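You operate a simulated robot arm through the tools that you are given. There is no shell and no other tool.

You run a simulated robot arm. Do the job below in one go: nothing can be reset, and whatever is moved stays where it is left.

Task
Wax the middle of the brown board against drips, then stand the saucer and blue flower pot on it.
Fine: the pot stands in the saucer; use the pad with the wooden grip and the tin with the red band; put the pad back. Set down upright: pad with the wooden grip. A coat counts when it lies all over at full strength: go over it till it gets no stronger.

It is judged by the outcome, as a careful person would: the job done as asked, and still so three seconds after it is handed in. It fails if anything else is knocked over, pushed out of place, dropped, spilled or broken.

Robot
A 6-joint arm with a fingered hand, fixed in place. Base frame: the origin is on the floor under the middle of its stand, x ahead of it, y to its left, z up; the work surface is at about z = 76. Lengths are in cm, angles in degrees, forces in N, time in s.
It reaches about 134.6 cm from its shoulder. Its first joint turns from -149.0 to 149.0 degrees. Payload 3.5 kg.
Tool frame: the origin (TCP) lies between the finger pads and is the grasp point; the fingertips stand 2.6 cm ahead of it; z points along the fingers, y is the line along which they close. The gripper opens to 13.2 cm; its body begins 7.3 cm behind the TCP. The gripper is a hand of 4 fingers: y runs from the thumb to the fingers, the wrist lies at [0, 0, -23.4] in the tool frame.
Orientation is that of the tool frame in the base frame, as a unit quaternion [w, x, y, z]. With the fingers straight down and closing along the base's y, the tool's x points along the base's -x, its y along +y and its z along -z.

Tools
- The arm moves only by the tool play_rows. Its argument "moves" is a list of rows, each a list of 6 numbers: the shift along the base's x, y, z in units of 50 mm (1.0 is 50 mm), then the turn, a rotation vector about the base's x, y, z in units of 5 degrees (1.0 is 5 degrees). In form: [[tx, ty, tz, ax, ay, az], ...]. A call has 1 to 20 rows; each row shifts and turns the commanded pose from where the row before left it. A call with a number of a shift or a turn outside -1 to 1 is refused whole. A row lasts 0.2 s, in which the tool goes at most 5 cm and 8.6 degrees; a call with a longer step from one row to the next is refused whole. A pose out of reach is approached as far as the arm can. The call stops where the force on the tool passes 40 N (or 10 N more than at its start, if that is more) or the arm is blocked; 0.2 s more then pass. In this call time passes only in rows, and 0.2 s behind the last. It gives the time, the measured TCP pose, the force on the tool (base axes), the opening and the grip force at its end, in the units of the frame above (readings bear some noise), with the torque about the TCP (base axes, N m) and any sound that the robot's microphone picked up.
- Cameras (640 x 400 px; columns grow to the right, rows downward): "scene" is fixed at [40.19, -65.17, 136.64]; the picture's right is [1.00, -0.05, 0.00], its down [-0.02, -0.33, -0.94] and it looks along [0.04, 0.94, -0.33] (base axes); focal length 342 px, centre (320, 200). "wrist" rides on the gripper at [6.8, 0.2, -9.7] in the tool frame; the picture's right is [-0.03, 1.00, 0.00], its down [-0.82, -0.02, -0.58] and it looks along [-0.58, -0.01, 0.82] (tool axes); focal length 270 px, centre (320, 200). There is no depth. A picture from a camera that has moved, and an enlarged one, comes with that camera's place and axes in the base frame and with its lens.
- grab_frame(camera): a new picture of that camera. No time passes.
- slide_trunk(by): slides the trunk up (or, below 0, down) by that many cm; the arm rides with it, the base frame stays. It gives what a move gives, with no picture.
- curl_fingers(finger1, finger2, finger3, thumb_bend): sets how far each is bent, from 0 (flat) to 1 (curled in); at 0.3 the hand is open as for a grip, at 0.7 the pads meet at the TCP. One left out holds its place. A second passes; each finger stops where it meets its share of the squeeze, and holds until it gets a number again. It is the only way to open and close the hand. It gives what a move gives, with no picture; readings hold the bend of each and the force on the fingers (four entries, about 0 where the hand has none), thumb and palm.
- close_up(camera, box): a new picture of the part [left, top, right, bottom] of that camera's present view, enlarged. No time passes.
- job_done(): hands the job in; it is judged then, once.

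Places have to be worked out from the pictures, the camera data and where the tool is seen. Open the gripper and draw the arm clear of the work before you hand the job in, unless the task says otherwise.

The tools are called as name(argument=value, ...) on one line, values as JSON. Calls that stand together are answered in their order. play_rows: Moves the arm, as the interface text tells. Its arguments: {"type":"object","properties":{"moves":{"type":"array"}},"required":["moves"]} The other tools are called the same way: slide_trunk (by) moves the trunk up or down; curl_fingers (finger1, finger2, finger3, thumb_bend) moves the fingers one by one; grab_frame (camera) takes a picture; close_up (camera, box) takes an enlarged picture of a part of a camera's view; job_done () hands the job in.

At the start:

```text
time_s: 0.0
ee_pos: [48.63, 55.44, 99.3]
tool_rot: [0.0, 0.0, 1.0, 0.0]
force: [0.2, 0.0, -0.9]
wrist_torque: [-0.03, -0.04, 0.01]
opening: 13.24
finger_force: 0.0
shape: jaw
bend: [0.3, 0.3, 0.3, 0.3]
finger forces: [0.0, 0.1, 0.1, 0.0, 0.1, 0.0]
trunk travel left (down, up): [-89.2, 7.8]
```

scene: 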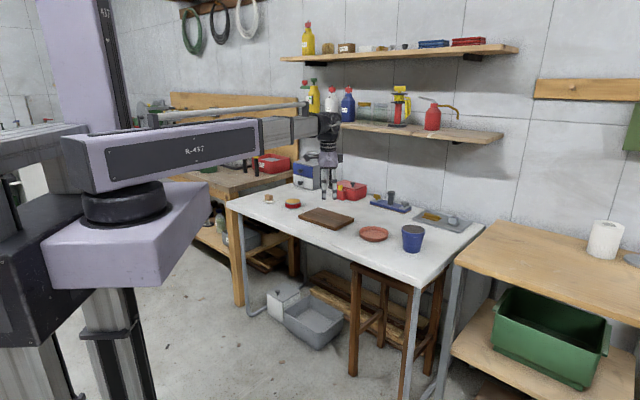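
wrist: 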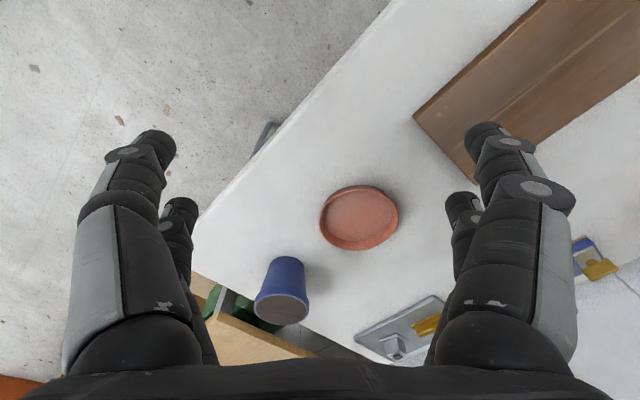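

I start by looking closer at the table to identify the board, pads, tins, saucer and pot.

close_up(camera="scene", box=[220, 160, 360, 248])

close_up(camera="scene", box=[340, 170, 490, 264])

close_up(camera="wrist", box=[320, 200, 640, 400])

```text
4.55 times, centred on (290, 204) of scene
camera zoom: at [40.19, -65.17, 136.64], right [1.0, -0.05, 0.0], down [-0.02, -0.33, -0.94], along [0.04, 0.94, -0.33], focal length 1554 px, centre (456, 182)
```

zoom: 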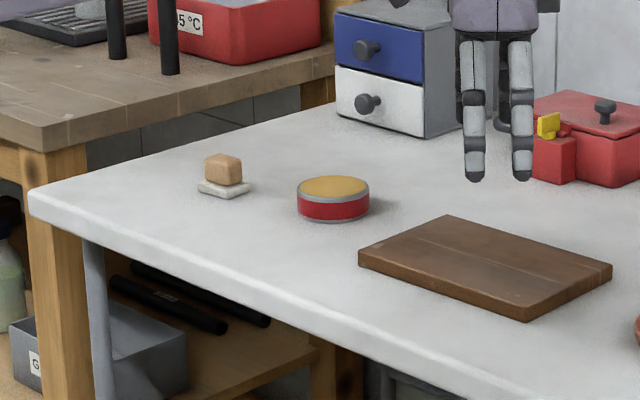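

```text
4.26 times, centred on (415, 217) of scene
camera zoom: at [40.19, -65.17, 136.64], right [1.0, -0.05, 0.0], down [-0.02, -0.33, -0.94], along [0.04, 0.94, -0.33], focal length 1455 px, centre (-84, 128)
```

zoom: 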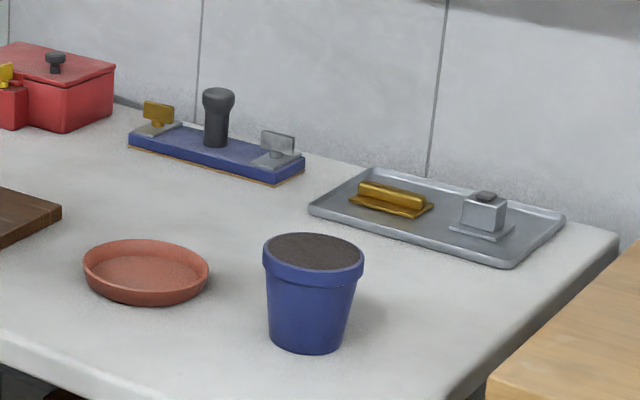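

```text
2.00 times, centred on (480, 300) of wrist
camera zoom: at [41.72, 55.74, 108.89], right [0.03, 1.0, 0.0], down [0.82, -0.02, 0.58], along [0.58, -0.01, -0.82], focal length 541 px, centre (0, 0)
```

zoom: 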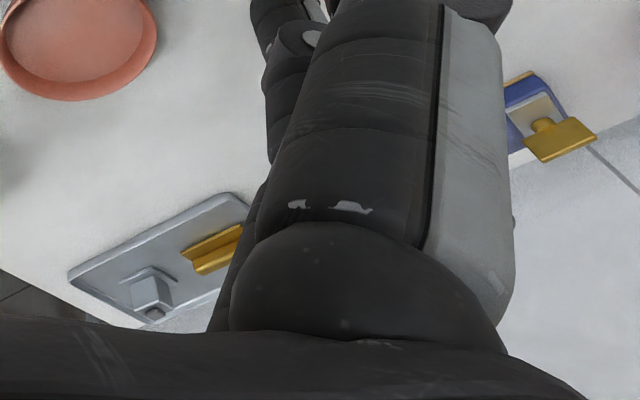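

The wooden-grip pad stands at the left, with the red-band tin next to it, then the board, saucer (~[67,61]) and pot (~[80,49]). I lift and move the hand toward the left to look down at the pad, tin and board with the wrist camera.

play_rows(moves=[[0, 0, 0.8, 0, 0, 0], [0, 0, 0.8, 0, 0, 0], [-0.672, 0.592, 0, 0, 0, 0], [-0.672, 0.592, 0, 0, 0, 0], [-0.672, 0.592, 0, 0, 0, 0], [-0.672, 0.592, 0, 0, 0, 0], [-0.672, 0.592, 0, 0, 0, 0], [-0.672, 0.592, 0, 0, 0, 0], [-0.672, 0.592, 0, 0, 0, 0], [-0.672, 0.592, 0, 0, 0, 0], [-0.672, 0.592, 0, 0, 0, 0], [-0.672, 0.592, 0, 0, 0, 0]])

```text
time_s: 2.6
ee_pos: [14.86, 85.36, 99.46]
tool_rot: [0.0, 0.0, 1.0, 0.0]
force: [-0.3, -0.4, -0.5]
wrist_torque: [0.0, 0.0, 0.0]
opening: 13.2
finger_force: 0.0
shape: jaw
bend: [0.3, 0.3, 0.3, 0.3]
finger forces: [0.0, 0.1, 0.1, 0.1, 0.0, 0.0]
out of reach, approached as far as the arm can: row 1, 2
trunk travel left (down, up): [-89.2, 7.8]
```

The arm could not rise by itself (height is limited by the trunk), but it reached [14.9, 85.4, 99.5]. I take the wrist and scene pictures here.

grab_frame(camera="wrist")

grab_frame(camera="scene")

```text
taken
camera wrist: at [8.0, 85.5, 108.88], right [0.03, 1.0, 0.0], down [0.82, -0.02, 0.58], along [0.58, -0.02, -0.82], focal length 270 px, centre (320, 200)
```

wrist: 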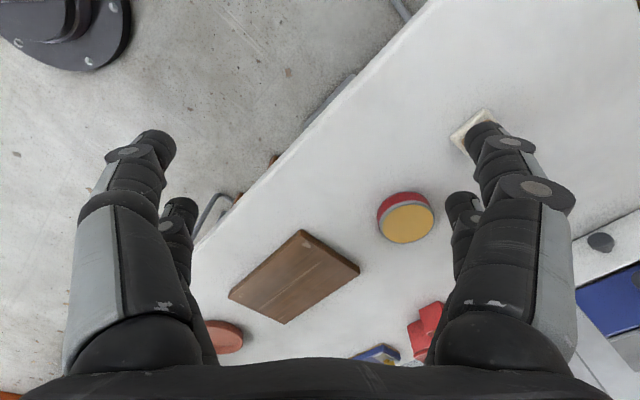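

```text
taken
```

scene: 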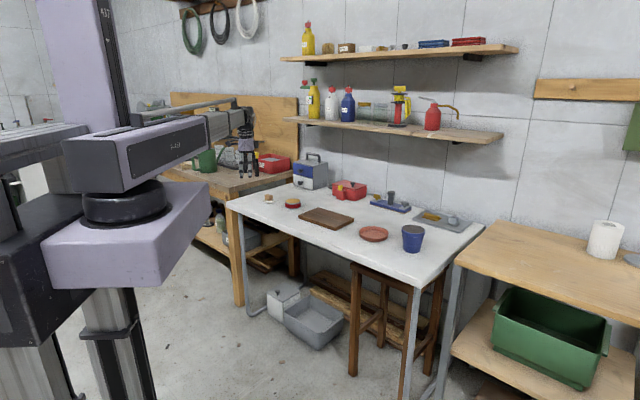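

The board centre seems near [48, 79], the tin near [33, 96], and the pad near [21, 104] behind a finger. I move so that the pad lies in the middle of the wrist view.

play_rows(moves=[[-0.4, 0.9, 0, 0, 0, 0], [-0.4, 0.9, 0, 0, 0, 0], [-0.3, 0.9, 0, 0, 0, 0], [-0.3, 0.9, 0, 0, 0, 0]])

grab_frame(camera="wrist")

close_up(camera="wrist", box=[220, 100, 440, 238])

```text
time_s: 3.6
ee_pos: [8.14, 103.42, 99.24]
tool_rot: [0.0, -0.001, 1.0, 0.0]
force: [-0.3, 0.3, -0.5]
wrist_torque: [0.0, -0.02, 0.02]
opening: 13.18
finger_force: 0.0
shape: jaw
bend: [0.3, 0.3, 0.3, 0.3]
finger forces: [0.0, 0.0, 0.1, 0.1, 0.1, 0.0]
trunk travel left (down, up): [-89.2, 7.8]
```

```text
taken
camera wrist: at [1.27, 103.55, 108.84], right [0.03, 1.0, 0.0], down [0.82, -0.02, 0.58], along [0.58, -0.02, -0.82], focal length 270 px, centre (320, 200)
```

wrist: 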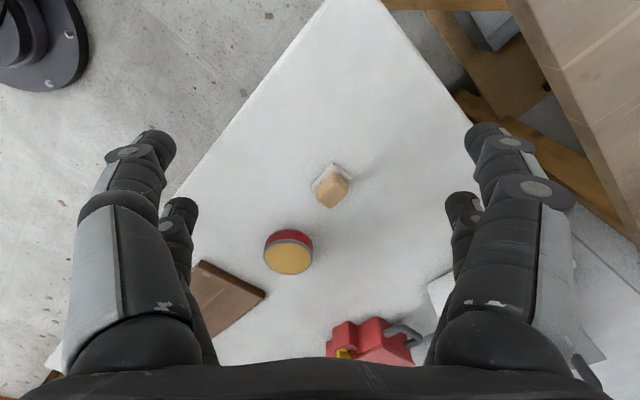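

```text
2.90 times, centred on (330, 169) of wrist
camera zoom: at [1.27, 103.55, 108.84], right [0.03, 1.0, 0.0], down [0.82, -0.02, 0.58], along [0.58, -0.02, -0.82], focal length 783 px, centre (291, 290)
```

zoom: 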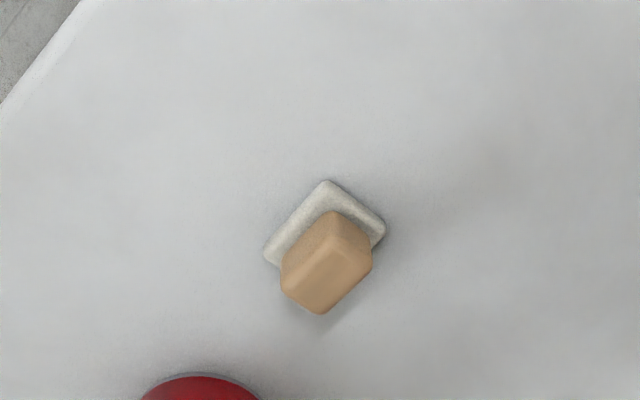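

The pad's base centre works out at about [20.9, 104.4], its grip's top at z≈80.6, with its long axis about -41° (same as the table). I look closer at the tin and board.

close_up(camera="wrist", box=[180, 200, 340, 300])

close_up(camera="scene", box=[290, 195, 370, 245])

close_up(camera="scene", box=[255, 180, 319, 220])

```text
4.00 times, centred on (260, 250) of wrist
camera zoom: at [1.27, 103.55, 108.84], right [0.03, 1.0, 0.0], down [0.82, -0.02, 0.58], along [0.58, -0.02, -0.82], focal length 1081 px, centre (560, 0)
```

zoom: 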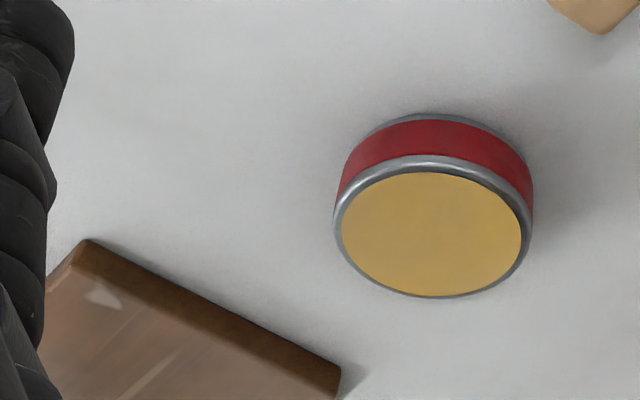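

```text
8.00 times, centred on (330, 220) of scene
camera zoom: at [40.19, -65.17, 136.64], right [1.0, -0.05, 0.0], down [-0.02, -0.33, -0.94], along [0.04, 0.94, -0.33], focal length 2736 px, centre (240, 40)
```

zoom: 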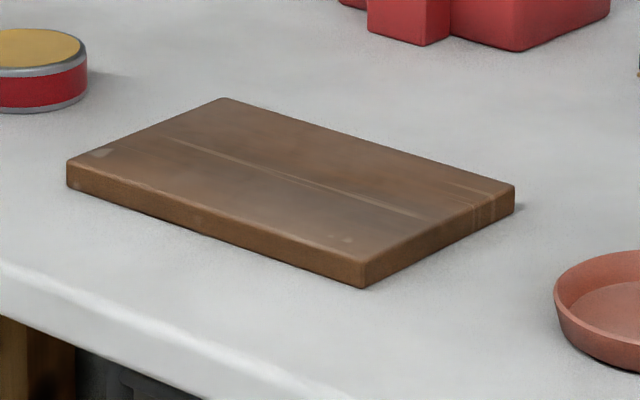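

```text
10.00 times, centred on (287, 200) of scene
camera zoom: at [40.19, -65.17, 136.64], right [1.0, -0.05, 0.0], down [-0.02, -0.33, -0.94], along [0.04, 0.94, -0.33], focal length 3419 px, centre (650, 200)
```

zoom: 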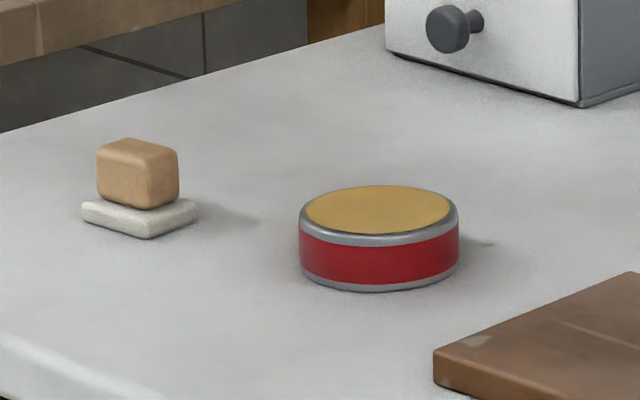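

The tin's centre works out around [33.8, 97.5] with its wax at z≈78.5. I move to look at the board from nearer before picking up the pad.

play_rows(moves=[[0.7, -0.68, 0, 0, 0, 0], [0.7, -0.68, 0, 0, 0, 0], [0.7, -0.68, 0, 0, 0, 0], [0.7, -0.68, 0, 0, 0, 0], [0.7, -0.68, 0, 0, 0, 0], [0.7, -0.68, 0, 0, 0, 0], [0.7, -0.68, 0, 0, 0, 0]])

grab_frame(camera="wrist")

close_up(camera="wrist", box=[200, 120, 440, 270])

```text
time_s: 5.2
ee_pos: [32.35, 79.35, 99.23]
tool_rot: [0.001, 0.0, 1.0, 0.001]
force: [0.1, 0.1, -0.5]
wrist_torque: [-0.01, 0.01, 0.04]
opening: 13.19
finger_force: 0.1
shape: jaw
bend: [0.3, 0.3, 0.3, 0.3]
finger forces: [0.1, 0.1, 0.0, 0.0, 0.0, 0.0]
trunk travel left (down, up): [-89.2, 7.8]
```

```text
taken
camera wrist: at [25.55, 79.44, 108.91], right [0.02, 1.0, 0.0], down [0.82, -0.02, 0.58], along [0.58, -0.01, -0.82], focal length 270 px, centre (320, 200)
```

wrist: 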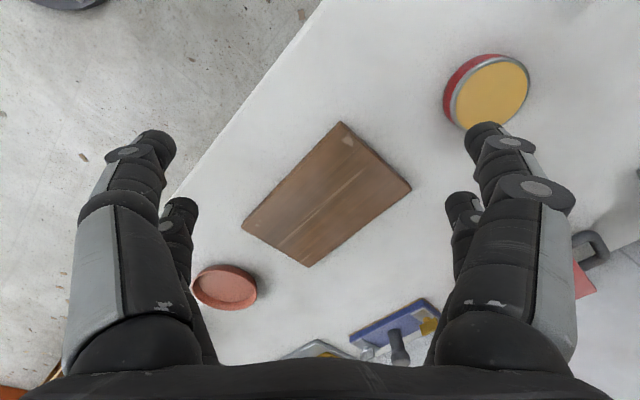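

```text
2.67 times, centred on (320, 195) of wrist
camera zoom: at [25.55, 79.44, 108.91], right [0.02, 1.0, 0.0], down [0.82, -0.02, 0.58], along [0.58, -0.01, -0.82], focal length 721 px, centre (320, 213)
```

zoom: 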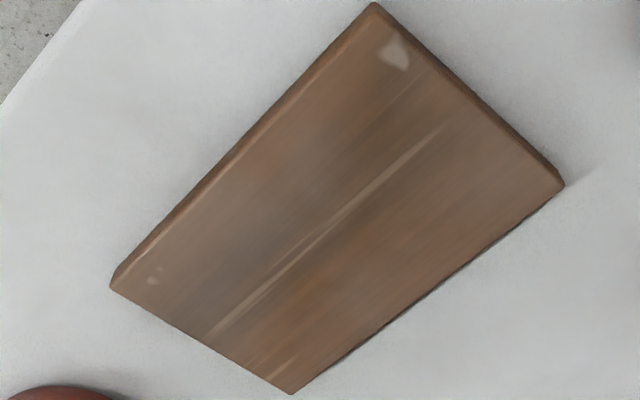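

The board centre comes out at about [49.0, 79.2], about 21.7 × 13.5 cm with its long axis at −43°. I look at the hand itself to understand where its fingers sit.

close_up(camera="scene", box=[240, 130, 320, 210])

close_up(camera="wrist", box=[380, 100, 620, 400])

close_up(camera="wrist", box=[40, 100, 280, 400])

```text
5.00 times, centred on (280, 170) of scene
camera zoom: at [40.19, -65.17, 136.64], right [1.0, -0.05, 0.0], down [-0.02, -0.33, -0.94], along [0.04, 0.94, -0.33], focal length 1710 px, centre (520, 350)
```

zoom: 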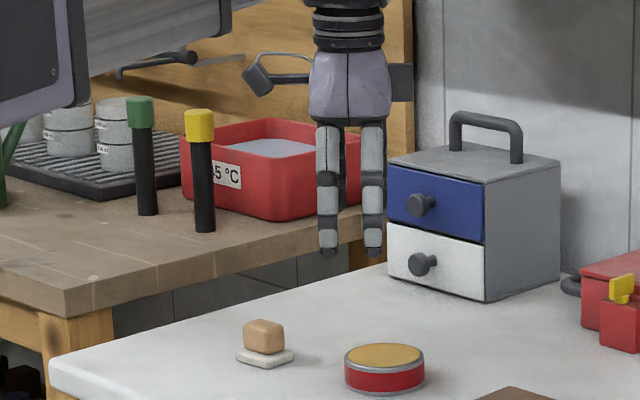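

```text
1.33 times, centred on (500, 250) of wrist
camera zoom: at [25.55, 79.44, 108.91], right [0.02, 1.0, 0.0], down [0.82, -0.02, 0.58], along [0.58, -0.01, -0.82], focal length 360 px, centre (80, 133)
```

zoom: 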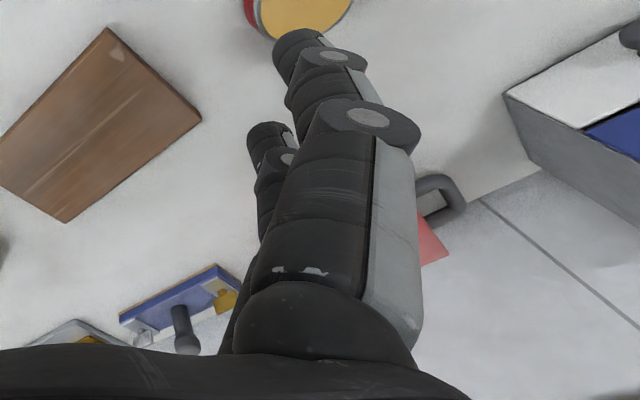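

```text
1.33 times, centred on (160, 250) of wrist
camera zoom: at [25.55, 79.44, 108.91], right [0.02, 1.0, 0.0], down [0.82, -0.02, 0.58], along [0.58, -0.01, -0.82], focal length 360 px, centre (533, 133)
```

zoom: 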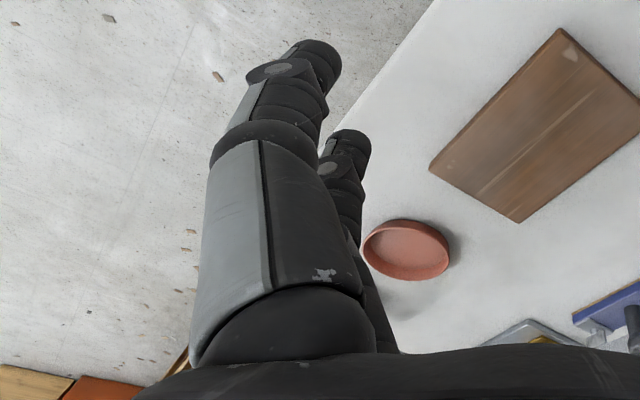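

The hand is a jaw with two digits on each side, about 4 cm apart. I move above the pad and turn the hand −42° so that it closes across the pad's short side.

play_rows(moves=[[-0.254, 0.559, 0, 0, 0, -0.933], [-0.254, 0.559, 0, 0, 0, -0.933], [-0.254, 0.559, 0, 0, 0, -0.933], [-0.254, 0.559, 0, 0, 0, -0.933], [-0.254, 0.559, 0, 0, 0, -0.933], [-0.254, 0.559, 0, 0, 0, -0.933], [-0.254, 0.559, 0, 0, 0, -0.933], [-0.254, 0.559, 0, 0, 0, -0.933], [-0.254, 0.559, 0, 0, 0, -0.936]])

grab_frame(camera="wrist")

```text
time_s: 7.2
ee_pos: [21.27, 104.62, 99.16]
tool_rot: [0.0, 0.359, 0.933, 0.0]
force: [-0.3, 0.4, 0.1]
wrist_torque: [-0.02, -0.03, -0.02]
opening: 13.17
finger_force: 0.0
shape: jaw
bend: [0.3, 0.3, 0.3, 0.3]
finger forces: [0.0, 0.1, 0.0, 0.0, 0.0, 0.0]
trunk travel left (down, up): [-89.2, 7.8]
```

```text
taken
camera wrist: at [16.21, 109.33, 108.87], right [0.69, 0.72, 0.0], down [0.59, -0.56, 0.58], along [0.42, -0.4, -0.82], focal length 270 px, centre (320, 200)
```

wrist: 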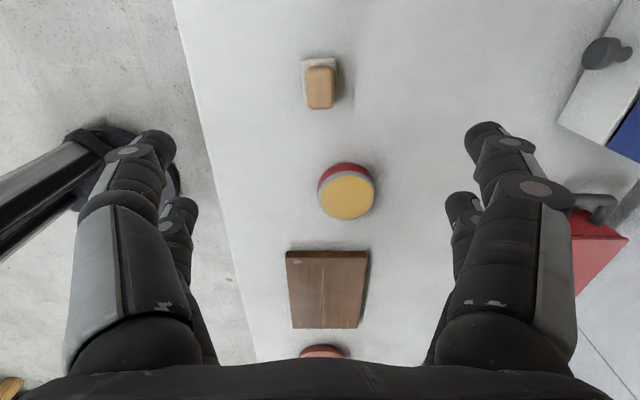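

The pad, tin and board now line up in the view. I zoom in on the pad and tin for better positions.

close_up(camera="wrist", box=[256, 40, 384, 120])

close_up(camera="wrist", box=[256, 140, 416, 240])

```text
5.00 times, centred on (320, 80) of wrist
camera zoom: at [16.21, 109.33, 108.87], right [0.69, 0.72, 0.0], down [0.59, -0.56, 0.58], along [0.42, -0.4, -0.82], focal length 1351 px, centre (320, 800)
```

zoom: 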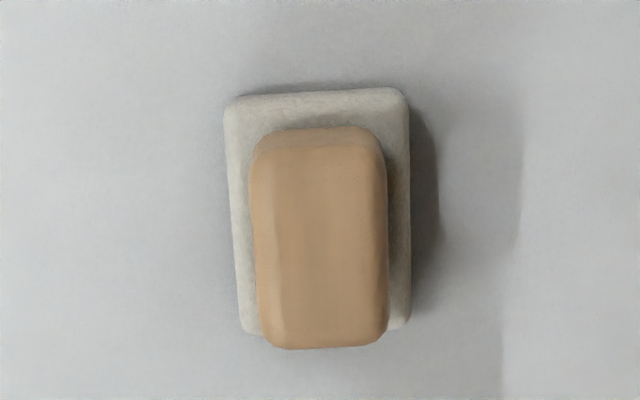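

```text
4.00 times, centred on (336, 190) of wrist
camera zoom: at [16.21, 109.33, 108.87], right [0.69, 0.72, 0.0], down [0.59, -0.56, 0.58], along [0.42, -0.4, -0.82], focal length 1081 px, centre (256, 240)
```

zoom: 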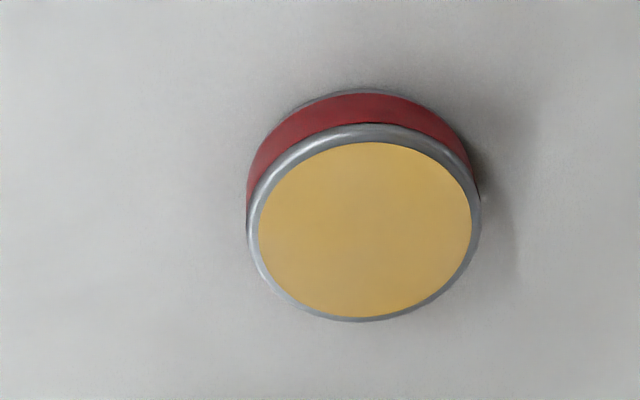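

Refined: grip centre [21.0, 104.8], grip top z≈80.0, pad long axis −40.6°; tin wax centre [33.9, 97.7], wax about 7.2 cm across. I align and descend over the grip.

play_rows(moves=[[-0.05, 0.04, -0.6, 0, 0, 0.3], [0, 0, -0.7, 0, 0, 0], [0, 0, -0.7, 0, 0, 0], [0, 0, -0.6, 0, 0, 0]])

grab_frame(camera="wrist")

```text
time_s: 8.2
ee_pos: [20.89, 104.98, 99.32]
tool_rot: [0.0, 0.346, 0.938, -0.001]
force: [-0.3, 0.8, -0.5]
wrist_torque: [0.03, -0.03, -0.03]
opening: 13.21
finger_force: 0.0
shape: jaw
bend: [0.3, 0.3, 0.3, 0.3]
finger forces: [0.0, 0.1, 0.1, 0.0, 0.1, 0.1]
out of reach, approached as far as the arm can: row 1, 2, 3, 4
trunk travel left (down, up): [-89.2, 7.8]
```

```text
taken
camera wrist: at [15.8, 109.39, 108.89], right [0.67, 0.74, 0.0], down [0.61, -0.55, 0.58], along [0.43, -0.39, -0.82], focal length 270 px, centre (320, 200)
```

wrist: 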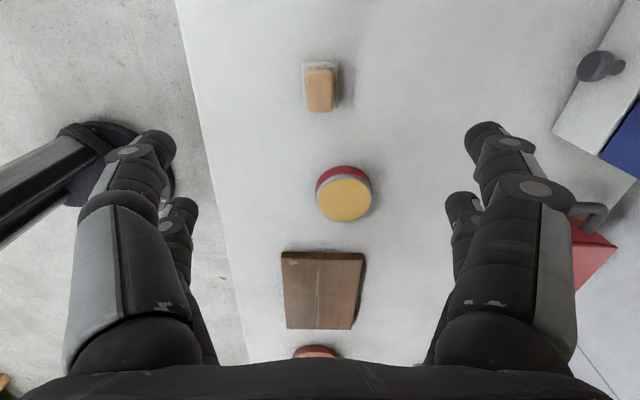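

The arm moves only in the plane here; height must come from the trunk. I lower the trunk by 15 cm and check the alignment over the pad.

slide_trunk(by=-14)

grab_frame(camera="wrist")

grab_frame(camera="scene")

```text
time_s: 9.9
ee_pos: [20.86, 104.85, 85.3]
tool_rot: [0.0, 0.346, 0.938, 0.0]
force: [0.4, -1.1, 0.7]
wrist_torque: [-0.03, 0.02, 0.01]
opening: 13.2
finger_force: 0.1
shape: jaw
bend: [0.3, 0.3, 0.3, 0.3]
finger forces: [0.0, 0.0, 0.0, 0.0, 0.0, 0.1]
trunk travel left (down, up): [-75.2, 21.8]
```

```text
taken
camera wrist: at [15.8, 109.38, 94.91], right [0.67, 0.74, 0.0], down [0.61, -0.55, 0.58], along [0.43, -0.39, -0.82], focal length 270 px, centre (320, 200)
```

wrist: 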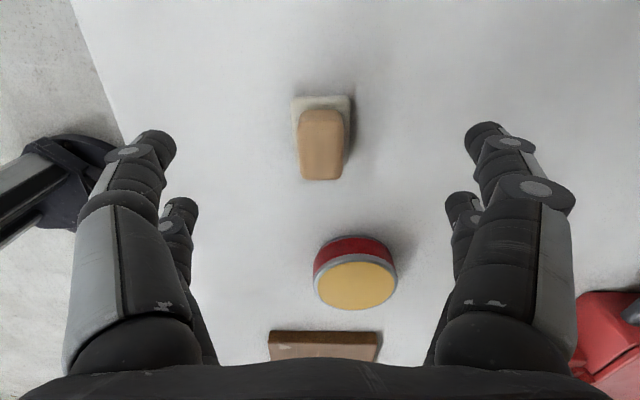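

```text
taken
```

scene: 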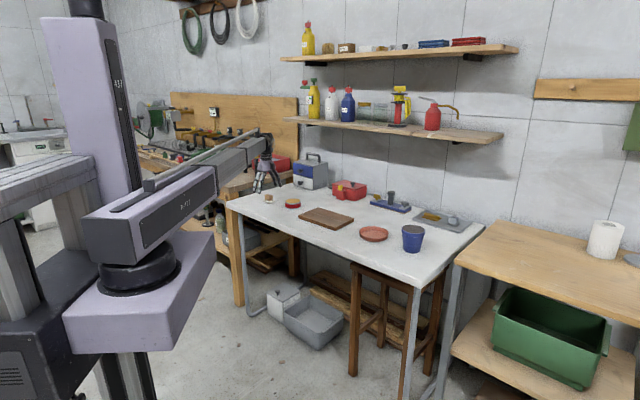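

The grip sits centred between the digits. I lower in two steps to a TCP height of about 80.3.

slide_trunk(by=-4)

grab_frame(camera="wrist")

close_up(camera="scene", box=[240, 150, 320, 210])

```text
time_s: 10.7
ee_pos: [20.91, 104.78, 81.29]
tool_rot: [0.0, 0.346, 0.938, 0.001]
force: [0.6, -0.5, -0.8]
wrist_torque: [0.0, 0.01, -0.01]
opening: 13.17
finger_force: 0.1
shape: jaw
bend: [0.3, 0.3, 0.3, 0.3]
finger forces: [0.0, 0.1, 0.0, 0.0, 0.1, 0.0]
trunk travel left (down, up): [-71.2, 25.8]
```

```text
taken
camera wrist: at [15.8, 109.38, 90.91], right [0.67, 0.74, 0.0], down [0.61, -0.55, 0.58], along [0.43, -0.39, -0.82], focal length 270 px, centre (320, 200)
```

wrist: 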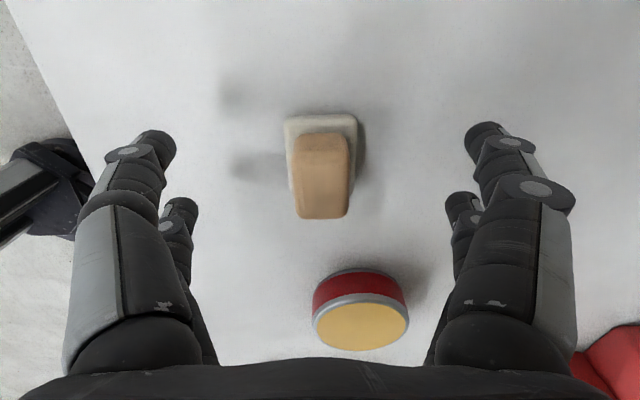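

```text
6.67 times, centred on (280, 180) of scene
camera zoom: at [40.19, -65.17, 136.64], right [1.0, -0.05, 0.0], down [-0.02, -0.33, -0.94], along [0.04, 0.94, -0.33], focal length 2280 px, centre (587, 333)
```

zoom: 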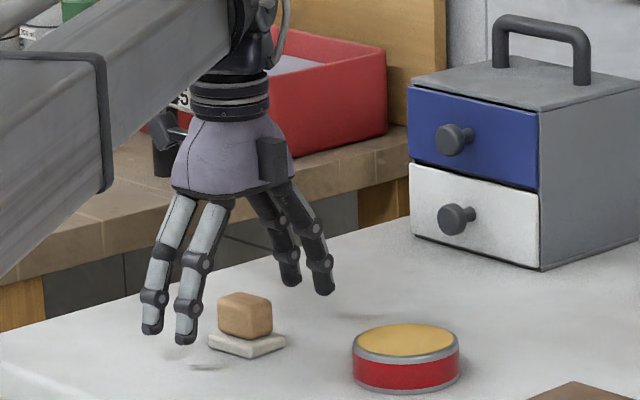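

Alignment remains good. I lower another 1 cm and close the digits gently on the grip.

slide_trunk(by=-1.0)

curl_fingers(finger1=0.5, finger2=0.5, finger3=0.5, thumb_bend=0.5)

grab_frame(camera="wrist")

close_up(camera="scene", box=[240, 150, 320, 210])

```text
time_s: 11.3
ee_pos: [20.93, 104.81, 80.33]
tool_rot: [0.0, 0.346, 0.938, 0.0]
force: [0.3, 0.2, 0.6]
wrist_torque: [0.0, 0.0, -0.01]
opening: 13.23
finger_force: 0.0
shape: jaw
bend: [0.3, 0.3, 0.3, 0.3]
finger forces: [0.1, 0.1, 0.0, 0.1, 0.1, 0.0]
trunk travel left (down, up): [-70.2, 26.8]
```

```text
time_s: 12.3
ee_pos: [20.85, 104.85, 80.33]
tool_rot: [0.0, 0.347, 0.938, 0.0]
force: [0.0, -0.4, -0.1]
wrist_torque: [-0.01, 0.0, 0.01]
opening: 6.66
finger_force: 0.0
shape: fingers
bend: [0.5, 0.5, 0.5, 0.5]
finger forces: [0.1, 0.2, 0.0, 0.0, 0.1, 0.0]
trunk travel left (down, up): [-70.2, 26.8]
```

```text
taken
camera wrist: at [15.8, 109.39, 89.89], right [0.67, 0.74, 0.0], down [0.61, -0.55, 0.58], along [0.43, -0.39, -0.82], focal length 270 px, centre (320, 200)
```

wrist: 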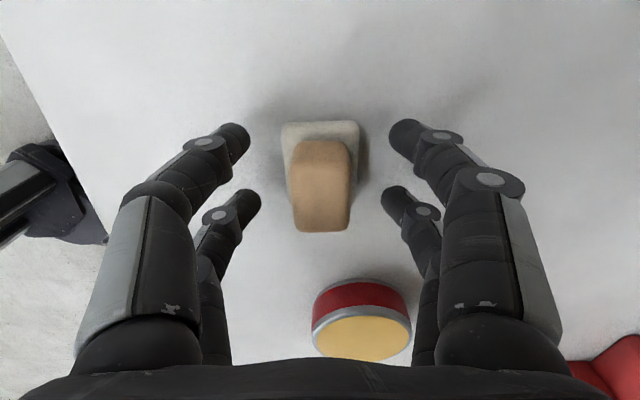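

```text
6.67 times, centred on (280, 180) of scene
camera zoom: at [40.19, -65.17, 136.64], right [1.0, -0.05, 0.0], down [-0.02, -0.33, -0.94], along [0.04, 0.94, -0.33], focal length 2280 px, centre (587, 333)
```

zoom: 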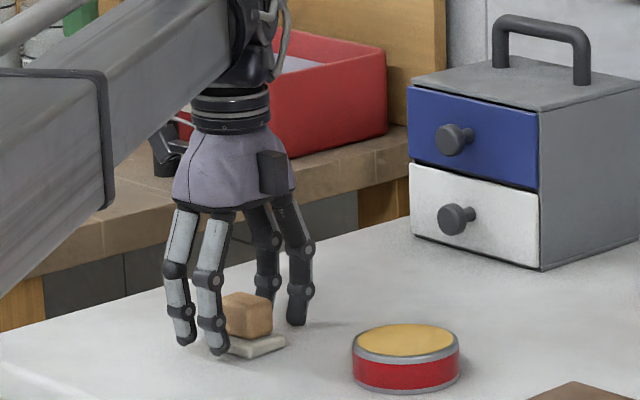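

The digits are at 6.7 cm opening, straddling the grip. I close further until they hold it.

curl_fingers(finger1=0.62, finger2=0.62, finger3=0.62, thumb_bend=0.62)

grab_frame(camera="wrist")

```text
time_s: 13.3
ee_pos: [20.97, 104.98, 80.29]
tool_rot: [-0.001, 0.346, 0.938, 0.0]
force: [0.0, -0.8, -0.2]
wrist_torque: [-0.04, -0.01, 0.01]
opening: 2.74
finger_force: 0.6
shape: fingers
bend: [0.61, 0.61, 0.61, 0.62]
finger forces: [0.4, 0.3, 0.4, 0.0, 0.1, 0.1]
trunk travel left (down, up): [-70.2, 26.8]
```

```text
taken
camera wrist: at [15.8, 109.39, 89.89], right [0.67, 0.74, 0.0], down [0.61, -0.55, 0.58], along [0.43, -0.39, -0.82], focal length 270 px, centre (320, 200)
```

wrist: 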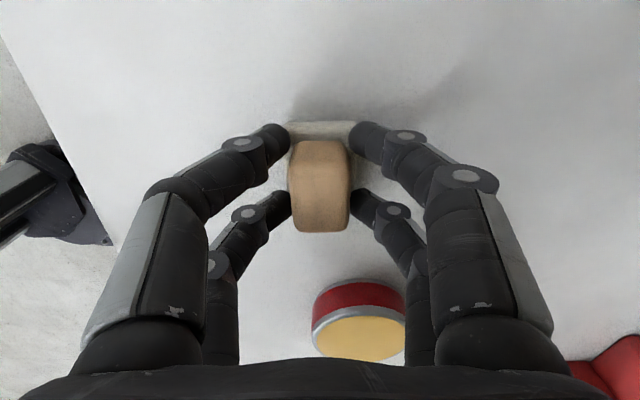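

All digits touch the grip at 2.7 cm. I squeeze firmer to hold it.

curl_fingers(finger1=0.7, finger2=0.7, finger3=0.7, thumb_bend=0.7)

slide_trunk(by=1.5)

grab_frame(camera="wrist")

close_up(camera="scene", box=[240, 150, 320, 210])

```text
time_s: 14.3
ee_pos: [20.87, 104.83, 80.37]
tool_rot: [-0.001, 0.345, 0.938, -0.001]
force: [0.9, -0.2, 0.0]
wrist_torque: [-0.01, -0.01, 0.0]
opening: 1.72
finger_force: 10.7
shape: fingers
bend: [0.64, 0.63, 0.62, 0.68]
finger forces: [5.0, 5.1, 6.1, 0.1, 5.3, 0.0]
trunk travel left (down, up): [-70.2, 26.8]
```

```text
time_s: 14.9
ee_pos: [20.88, 104.86, 81.81]
tool_rot: [0.0, 0.346, 0.938, 0.0]
force: [0.4, -0.8, -0.9]
wrist_torque: [0.02, -0.02, -0.01]
opening: 1.68
finger_force: 11.5
shape: fingers
bend: [0.64, 0.63, 0.62, 0.68]
finger forces: [4.9, 5.1, 6.1, 0.0, 5.3, 0.0]
trunk travel left (down, up): [-71.7, 25.3]
```

```text
taken
camera wrist: at [15.8, 109.4, 91.38], right [0.67, 0.74, 0.0], down [0.61, -0.55, 0.58], along [0.43, -0.39, -0.82], focal length 270 px, centre (320, 200)
```

wrist: 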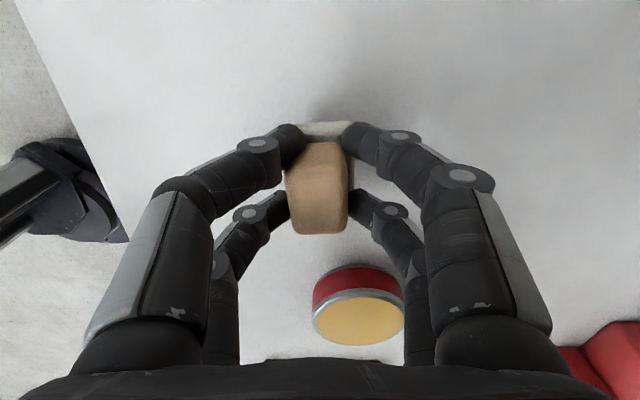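

```text
6.67 times, centred on (280, 180) of scene
camera zoom: at [40.19, -65.17, 136.64], right [1.0, -0.05, 0.0], down [-0.02, -0.33, -0.94], along [0.04, 0.94, -0.33], focal length 2280 px, centre (587, 333)
```

zoom: 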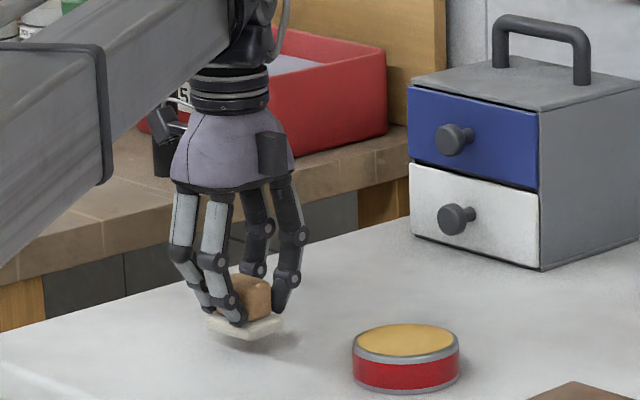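

The pad lifted, but one near digit curled around the grip's end. I zoom in to judge whether to re-grip a little farther along.

close_up(camera="wrist", box=[220, 100, 420, 250])

close_up(camera="scene", box=[256, 176, 288, 200])

```text
2.67 times, centred on (320, 175) of wrist
camera zoom: at [15.8, 109.4, 91.38], right [0.67, 0.74, 0.0], down [0.61, -0.55, 0.58], along [0.43, -0.39, -0.82], focal length 721 px, centre (320, 267)
```

zoom: 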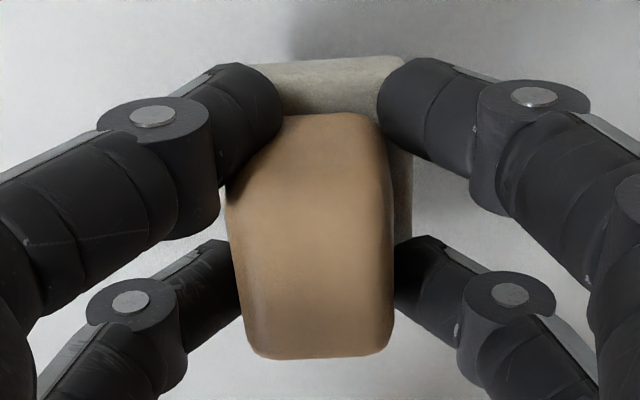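

```text
16.00 times, centred on (272, 188) of scene
camera zoom: at [40.19, -65.17, 136.64], right [1.0, -0.05, 0.0], down [-0.02, -0.33, -0.94], along [0.04, 0.94, -0.33], focal length 5471 px, centre (1088, 392)
```

zoom: 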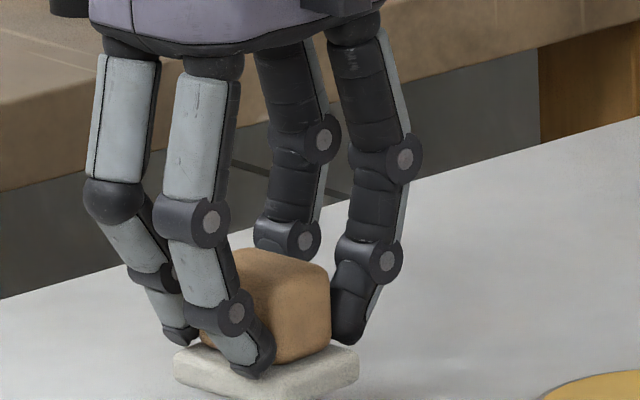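

The digit pair sits about 0.4–0.5 cm too far toward the near end. I set the pad back down, open a bit, shift, and re-grip.

slide_trunk(by=-1.48)

curl_fingers(finger1=0.54, finger2=0.54, finger3=0.54, thumb_bend=0.54)

grab_frame(camera="wrist")

close_up(camera="wrist", box=[220, 100, 420, 250])

```text
time_s: 15.5
ee_pos: [20.89, 104.88, 80.26]
tool_rot: [0.0, 0.346, 0.938, 0.0]
force: [0.0, -0.9, -0.4]
wrist_torque: [-0.05, 0.02, 0.01]
opening: 1.7
finger_force: 11.7
shape: fingers
bend: [0.64, 0.63, 0.62, 0.68]
finger forces: [5.2, 5.5, 6.4, 0.0, 5.8, 0.0]
trunk travel left (down, up): [-70.2, 26.8]
```

```text
time_s: 16.5
ee_pos: [20.9, 104.95, 80.4]
tool_rot: [0.001, 0.347, 0.938, 0.0]
force: [-0.5, -0.6, 0.3]
wrist_torque: [0.01, 0.0, 0.0]
opening: 5.19
finger_force: 0.1
shape: fingers
bend: [0.54, 0.54, 0.54, 0.54]
finger forces: [0.0, 0.1, 0.0, 0.0, 0.1, 0.1]
trunk travel left (down, up): [-70.2, 26.8]
```

```text
taken
camera wrist: at [15.8, 109.39, 89.91], right [0.67, 0.74, 0.0], down [0.61, -0.55, 0.58], along [0.43, -0.39, -0.82], focal length 270 px, centre (320, 200)
```

wrist: 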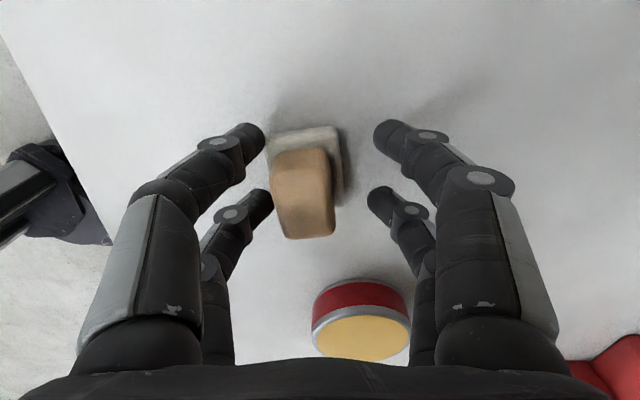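

```text
2.67 times, centred on (320, 175) of wrist
camera zoom: at [15.8, 109.39, 89.91], right [0.67, 0.74, 0.0], down [0.61, -0.55, 0.58], along [0.43, -0.39, -0.82], focal length 721 px, centre (320, 267)
```

zoom: 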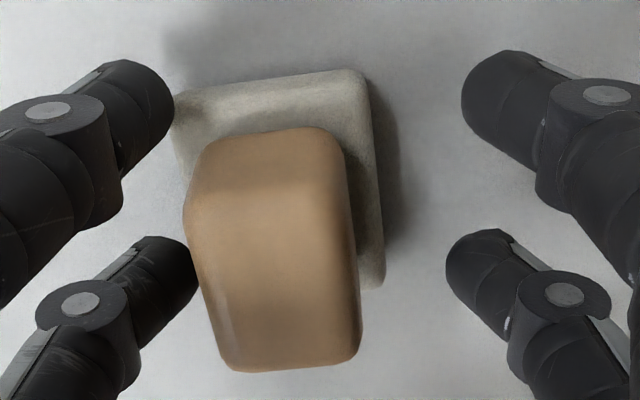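

Releasing shows the pad slid about 0.8 cm toward the thumb side and turned to about −33°. I open a bit more, then align the hand to the pad's present pose (centre ≈[20.9, 104.0]).

curl_fingers(finger1=0.46, finger2=0.46, finger3=0.46, thumb_bend=0.46)

play_rows(moves=[[0.034, -0.116, 0, 0, 0, 0.72], [0.034, -0.116, 0, 0, 0, 0.72]])

close_up(camera="wrist", box=[200, 100, 440, 250])

```text
time_s: 17.5
ee_pos: [20.86, 104.93, 80.38]
tool_rot: [0.0, 0.347, 0.938, 0.0]
force: [0.0, 0.8, -0.5]
wrist_torque: [-0.01, 0.0, -0.01]
opening: 7.93
finger_force: 0.0
shape: fingers
bend: [0.46, 0.46, 0.46, 0.46]
finger forces: [0.0, 0.1, 0.0, 0.1, 0.0, 0.0]
trunk travel left (down, up): [-70.2, 26.8]
```

```text
time_s: 18.1
ee_pos: [21.3, 103.78, 80.38]
tool_rot: [0.0, 0.286, 0.958, 0.0]
force: [-0.1, -0.5, -0.1]
wrist_torque: [0.0, -0.01, -0.02]
opening: 7.87
finger_force: 0.1
shape: fingers
bend: [0.46, 0.46, 0.46, 0.46]
finger forces: [0.1, 0.0, 0.1, 0.0, 0.0, 0.0]
trunk travel left (down, up): [-70.2, 26.8]
```

```text
2.67 times, centred on (320, 175) of wrist
camera zoom: at [15.69, 107.56, 89.92], right [0.57, 0.82, 0.0], down [0.67, -0.47, 0.58], along [0.47, -0.33, -0.82], focal length 721 px, centre (320, 267)
```

zoom: 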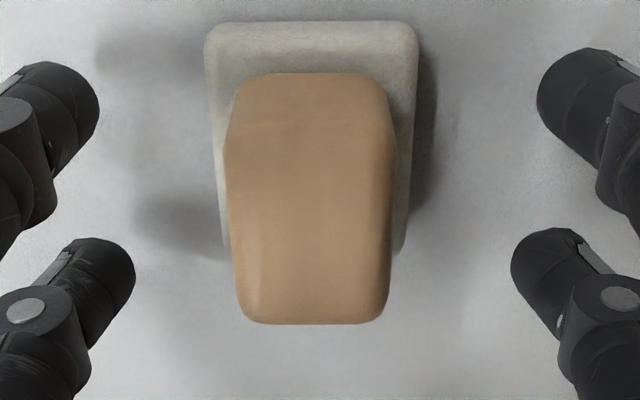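

Working in the tool frame, the digit pairs sit at x≈±1.95, too wide apart to both hold the 3.7 cm grip squarely, which is why one slipped. I'll pinch with only the near pair at the grip's middle, so I shift the hand 1.5 cm forward.

play_rows(moves=[[0.118, -0.092, 0, 0, 0, 0], [0.118, -0.092, 0, 0, 0, 0]])

curl_fingers(finger1=0.58, finger2=0.58, finger3=0.58, thumb_bend=0.58)

close_up(camera="wrist", box=[200, 80, 440, 230])

```text
time_s: 18.7
ee_pos: [22.44, 102.68, 80.3]
tool_rot: [0.0, 0.287, 0.958, 0.0]
force: [-0.2, 0.2, -0.3]
wrist_torque: [0.0, -0.03, 0.0]
opening: 7.89
finger_force: 0.1
shape: fingers
bend: [0.46, 0.46, 0.46, 0.46]
finger forces: [0.0, 0.0, 0.1, 0.0, 0.0, 0.0]
trunk travel left (down, up): [-70.2, 26.8]
```

```text
time_s: 19.7
ee_pos: [22.46, 102.69, 80.22]
tool_rot: [0.0, 0.287, 0.958, 0.0]
force: [-0.5, -0.4, 0.3]
wrist_torque: [-0.01, 0.01, 0.01]
opening: 4.3
finger_force: 0.1
shape: fingers
bend: [0.57, 0.57, 0.57, 0.57]
finger forces: [0.0, 0.0, 0.1, 0.0, 0.0, 0.1]
trunk travel left (down, up): [-70.2, 26.8]
```

```text
2.67 times, centred on (320, 155) of wrist
camera zoom: at [16.81, 106.62, 89.91], right [0.57, 0.82, 0.0], down [0.67, -0.47, 0.58], along [0.47, -0.33, -0.82], focal length 721 px, centre (320, 320)
```

zoom: 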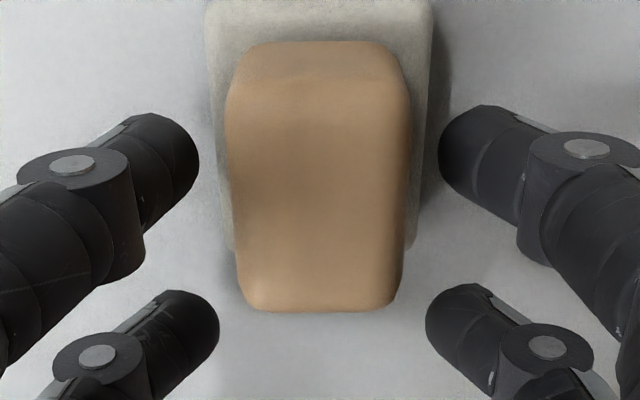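

The near pair now faces the middle of the grip. I close in small even steps.

curl_fingers(finger1=0.63, finger2=0.63, finger3=0.63, thumb_bend=0.63)

close_up(camera="wrist", box=[200, 80, 440, 230])

```text
time_s: 20.7
ee_pos: [22.43, 102.71, 80.34]
tool_rot: [0.0, 0.286, 0.958, -0.001]
force: [-0.5, -0.5, 0.0]
wrist_torque: [-0.01, -0.02, -0.01]
opening: 2.69
finger_force: 1.2
shape: fingers
bend: [0.62, 0.63, 0.63, 0.62]
finger forces: [0.9, 0.0, 0.1, 0.1, 1.0, 0.0]
trunk travel left (down, up): [-70.2, 26.8]
```

```text
2.67 times, centred on (320, 155) of wrist
camera zoom: at [16.81, 106.62, 89.91], right [0.57, 0.82, 0.0], down [0.67, -0.47, 0.58], along [0.47, -0.33, -0.82], focal length 721 px, centre (320, 320)
```

zoom: 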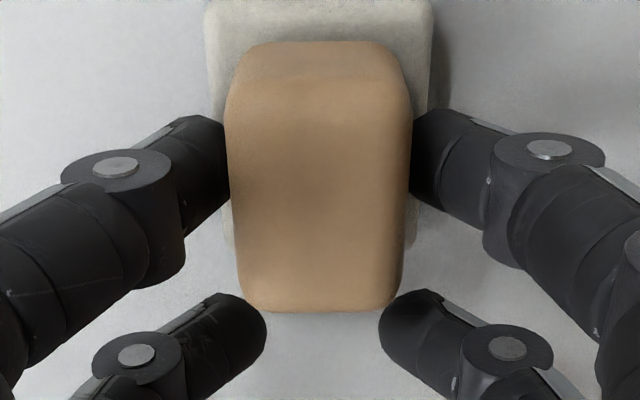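

Only finger 1 and the thumb touch, evenly, with the pad unmoved. I tighten just those two.

curl_fingers(finger1=0.67, thumb_bend=0.67)

close_up(camera="wrist", box=[200, 80, 440, 230])

```text
time_s: 21.7
ee_pos: [22.4, 102.79, 80.4]
tool_rot: [0.0, 0.286, 0.958, 0.0]
force: [-0.1, -0.2, -0.2]
wrist_torque: [-0.01, 0.01, -0.01]
opening: 2.49
finger_force: 4.0
shape: fingers
bend: [0.62, 0.63, 0.63, 0.65]
finger forces: [4.2, 0.1, 0.0, 0.0, 4.2, 0.1]
trunk travel left (down, up): [-70.2, 26.8]
```

```text
2.67 times, centred on (320, 155) of wrist
camera zoom: at [16.81, 106.63, 89.91], right [0.57, 0.82, 0.0], down [0.67, -0.47, 0.58], along [0.47, -0.33, -0.82], focal length 721 px, centre (320, 320)
```

zoom: 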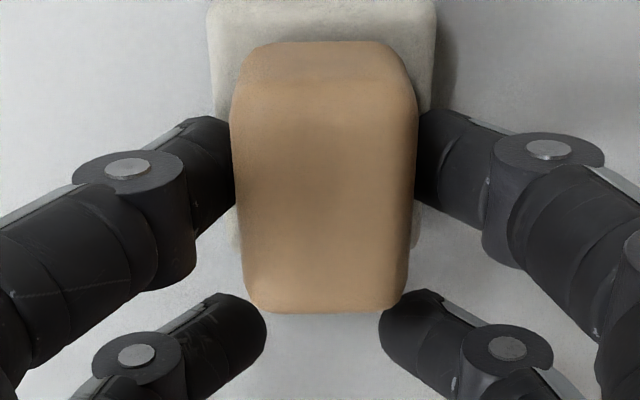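

Both hold at about 4 N. I squeeze to the full share and then lift.

curl_fingers(finger1=0.74, thumb_bend=0.74)

slide_trunk(by=6)

grab_frame(camera="wrist")

close_up(camera="scene", box=[240, 150, 320, 210])

```text
time_s: 22.7
ee_pos: [22.38, 102.76, 80.41]
tool_rot: [0.0, 0.286, 0.958, 0.0]
force: [0.0, -0.7, 1.3]
wrist_torque: [0.03, -0.03, 0.01]
opening: 2.37
finger_force: 8.7
shape: fingers
bend: [0.61, 0.63, 0.63, 0.68]
finger forces: [9.1, 0.0, 0.0, 0.0, 9.6, 0.0]
trunk travel left (down, up): [-70.2, 26.8]
```

```text
time_s: 23.7
ee_pos: [22.46, 102.75, 86.3]
tool_rot: [0.0, 0.287, 0.958, -0.001]
force: [0.3, 0.6, -0.9]
wrist_torque: [0.01, -0.01, 0.0]
opening: 2.37
finger_force: 8.8
shape: fingers
bend: [0.61, 0.63, 0.63, 0.69]
finger forces: [9.2, 0.0, 0.0, 0.0, 9.0, 0.0]
trunk travel left (down, up): [-76.2, 20.8]
```

```text
taken
camera wrist: at [16.81, 106.64, 95.89], right [0.57, 0.82, 0.0], down [0.67, -0.47, 0.58], along [0.47, -0.33, -0.82], focal length 270 px, centre (320, 200)
```

wrist: 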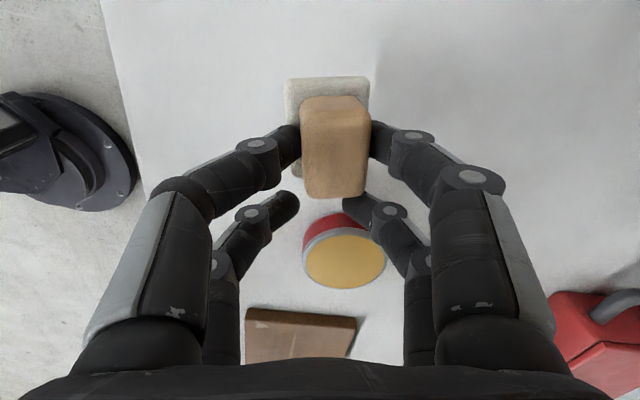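

```text
6.67 times, centred on (280, 180) of scene
camera zoom: at [40.19, -65.17, 136.64], right [1.0, -0.05, 0.0], down [-0.02, -0.33, -0.94], along [0.04, 0.94, -0.33], focal length 2280 px, centre (587, 333)
```

zoom: 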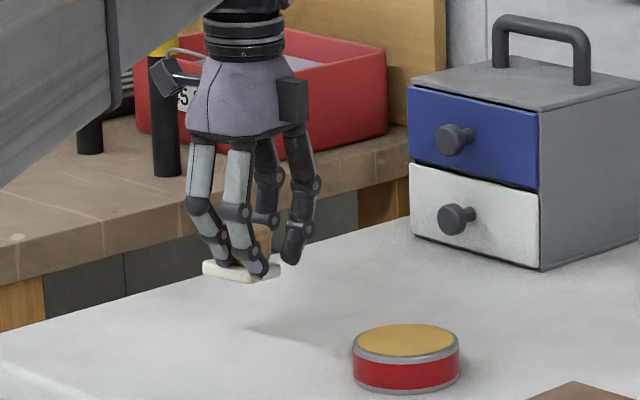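

The pad is lifted with a solid two-digit pinch. I zoom in to see whether it hangs level and where it sits in the hand.

close_up(camera="wrist", box=[220, 60, 420, 210])

close_up(camera="scene", box=[256, 172, 288, 196])

```text
2.67 times, centred on (320, 135) of wrist
camera zoom: at [16.81, 106.64, 95.89], right [0.57, 0.82, 0.0], down [0.67, -0.47, 0.58], along [0.47, -0.33, -0.82], focal length 721 px, centre (320, 373)
```

zoom: 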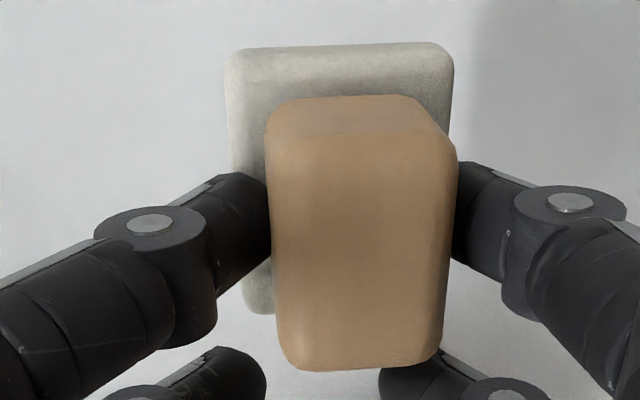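

```text
16.00 times, centred on (272, 184) of scene
camera zoom: at [40.19, -65.17, 136.64], right [1.0, -0.05, 0.0], down [-0.02, -0.33, -0.94], along [0.04, 0.94, -0.33], focal length 5471 px, centre (1088, 456)
```

zoom: 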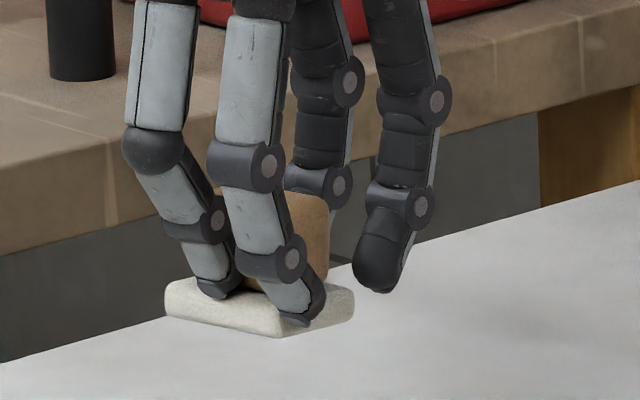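

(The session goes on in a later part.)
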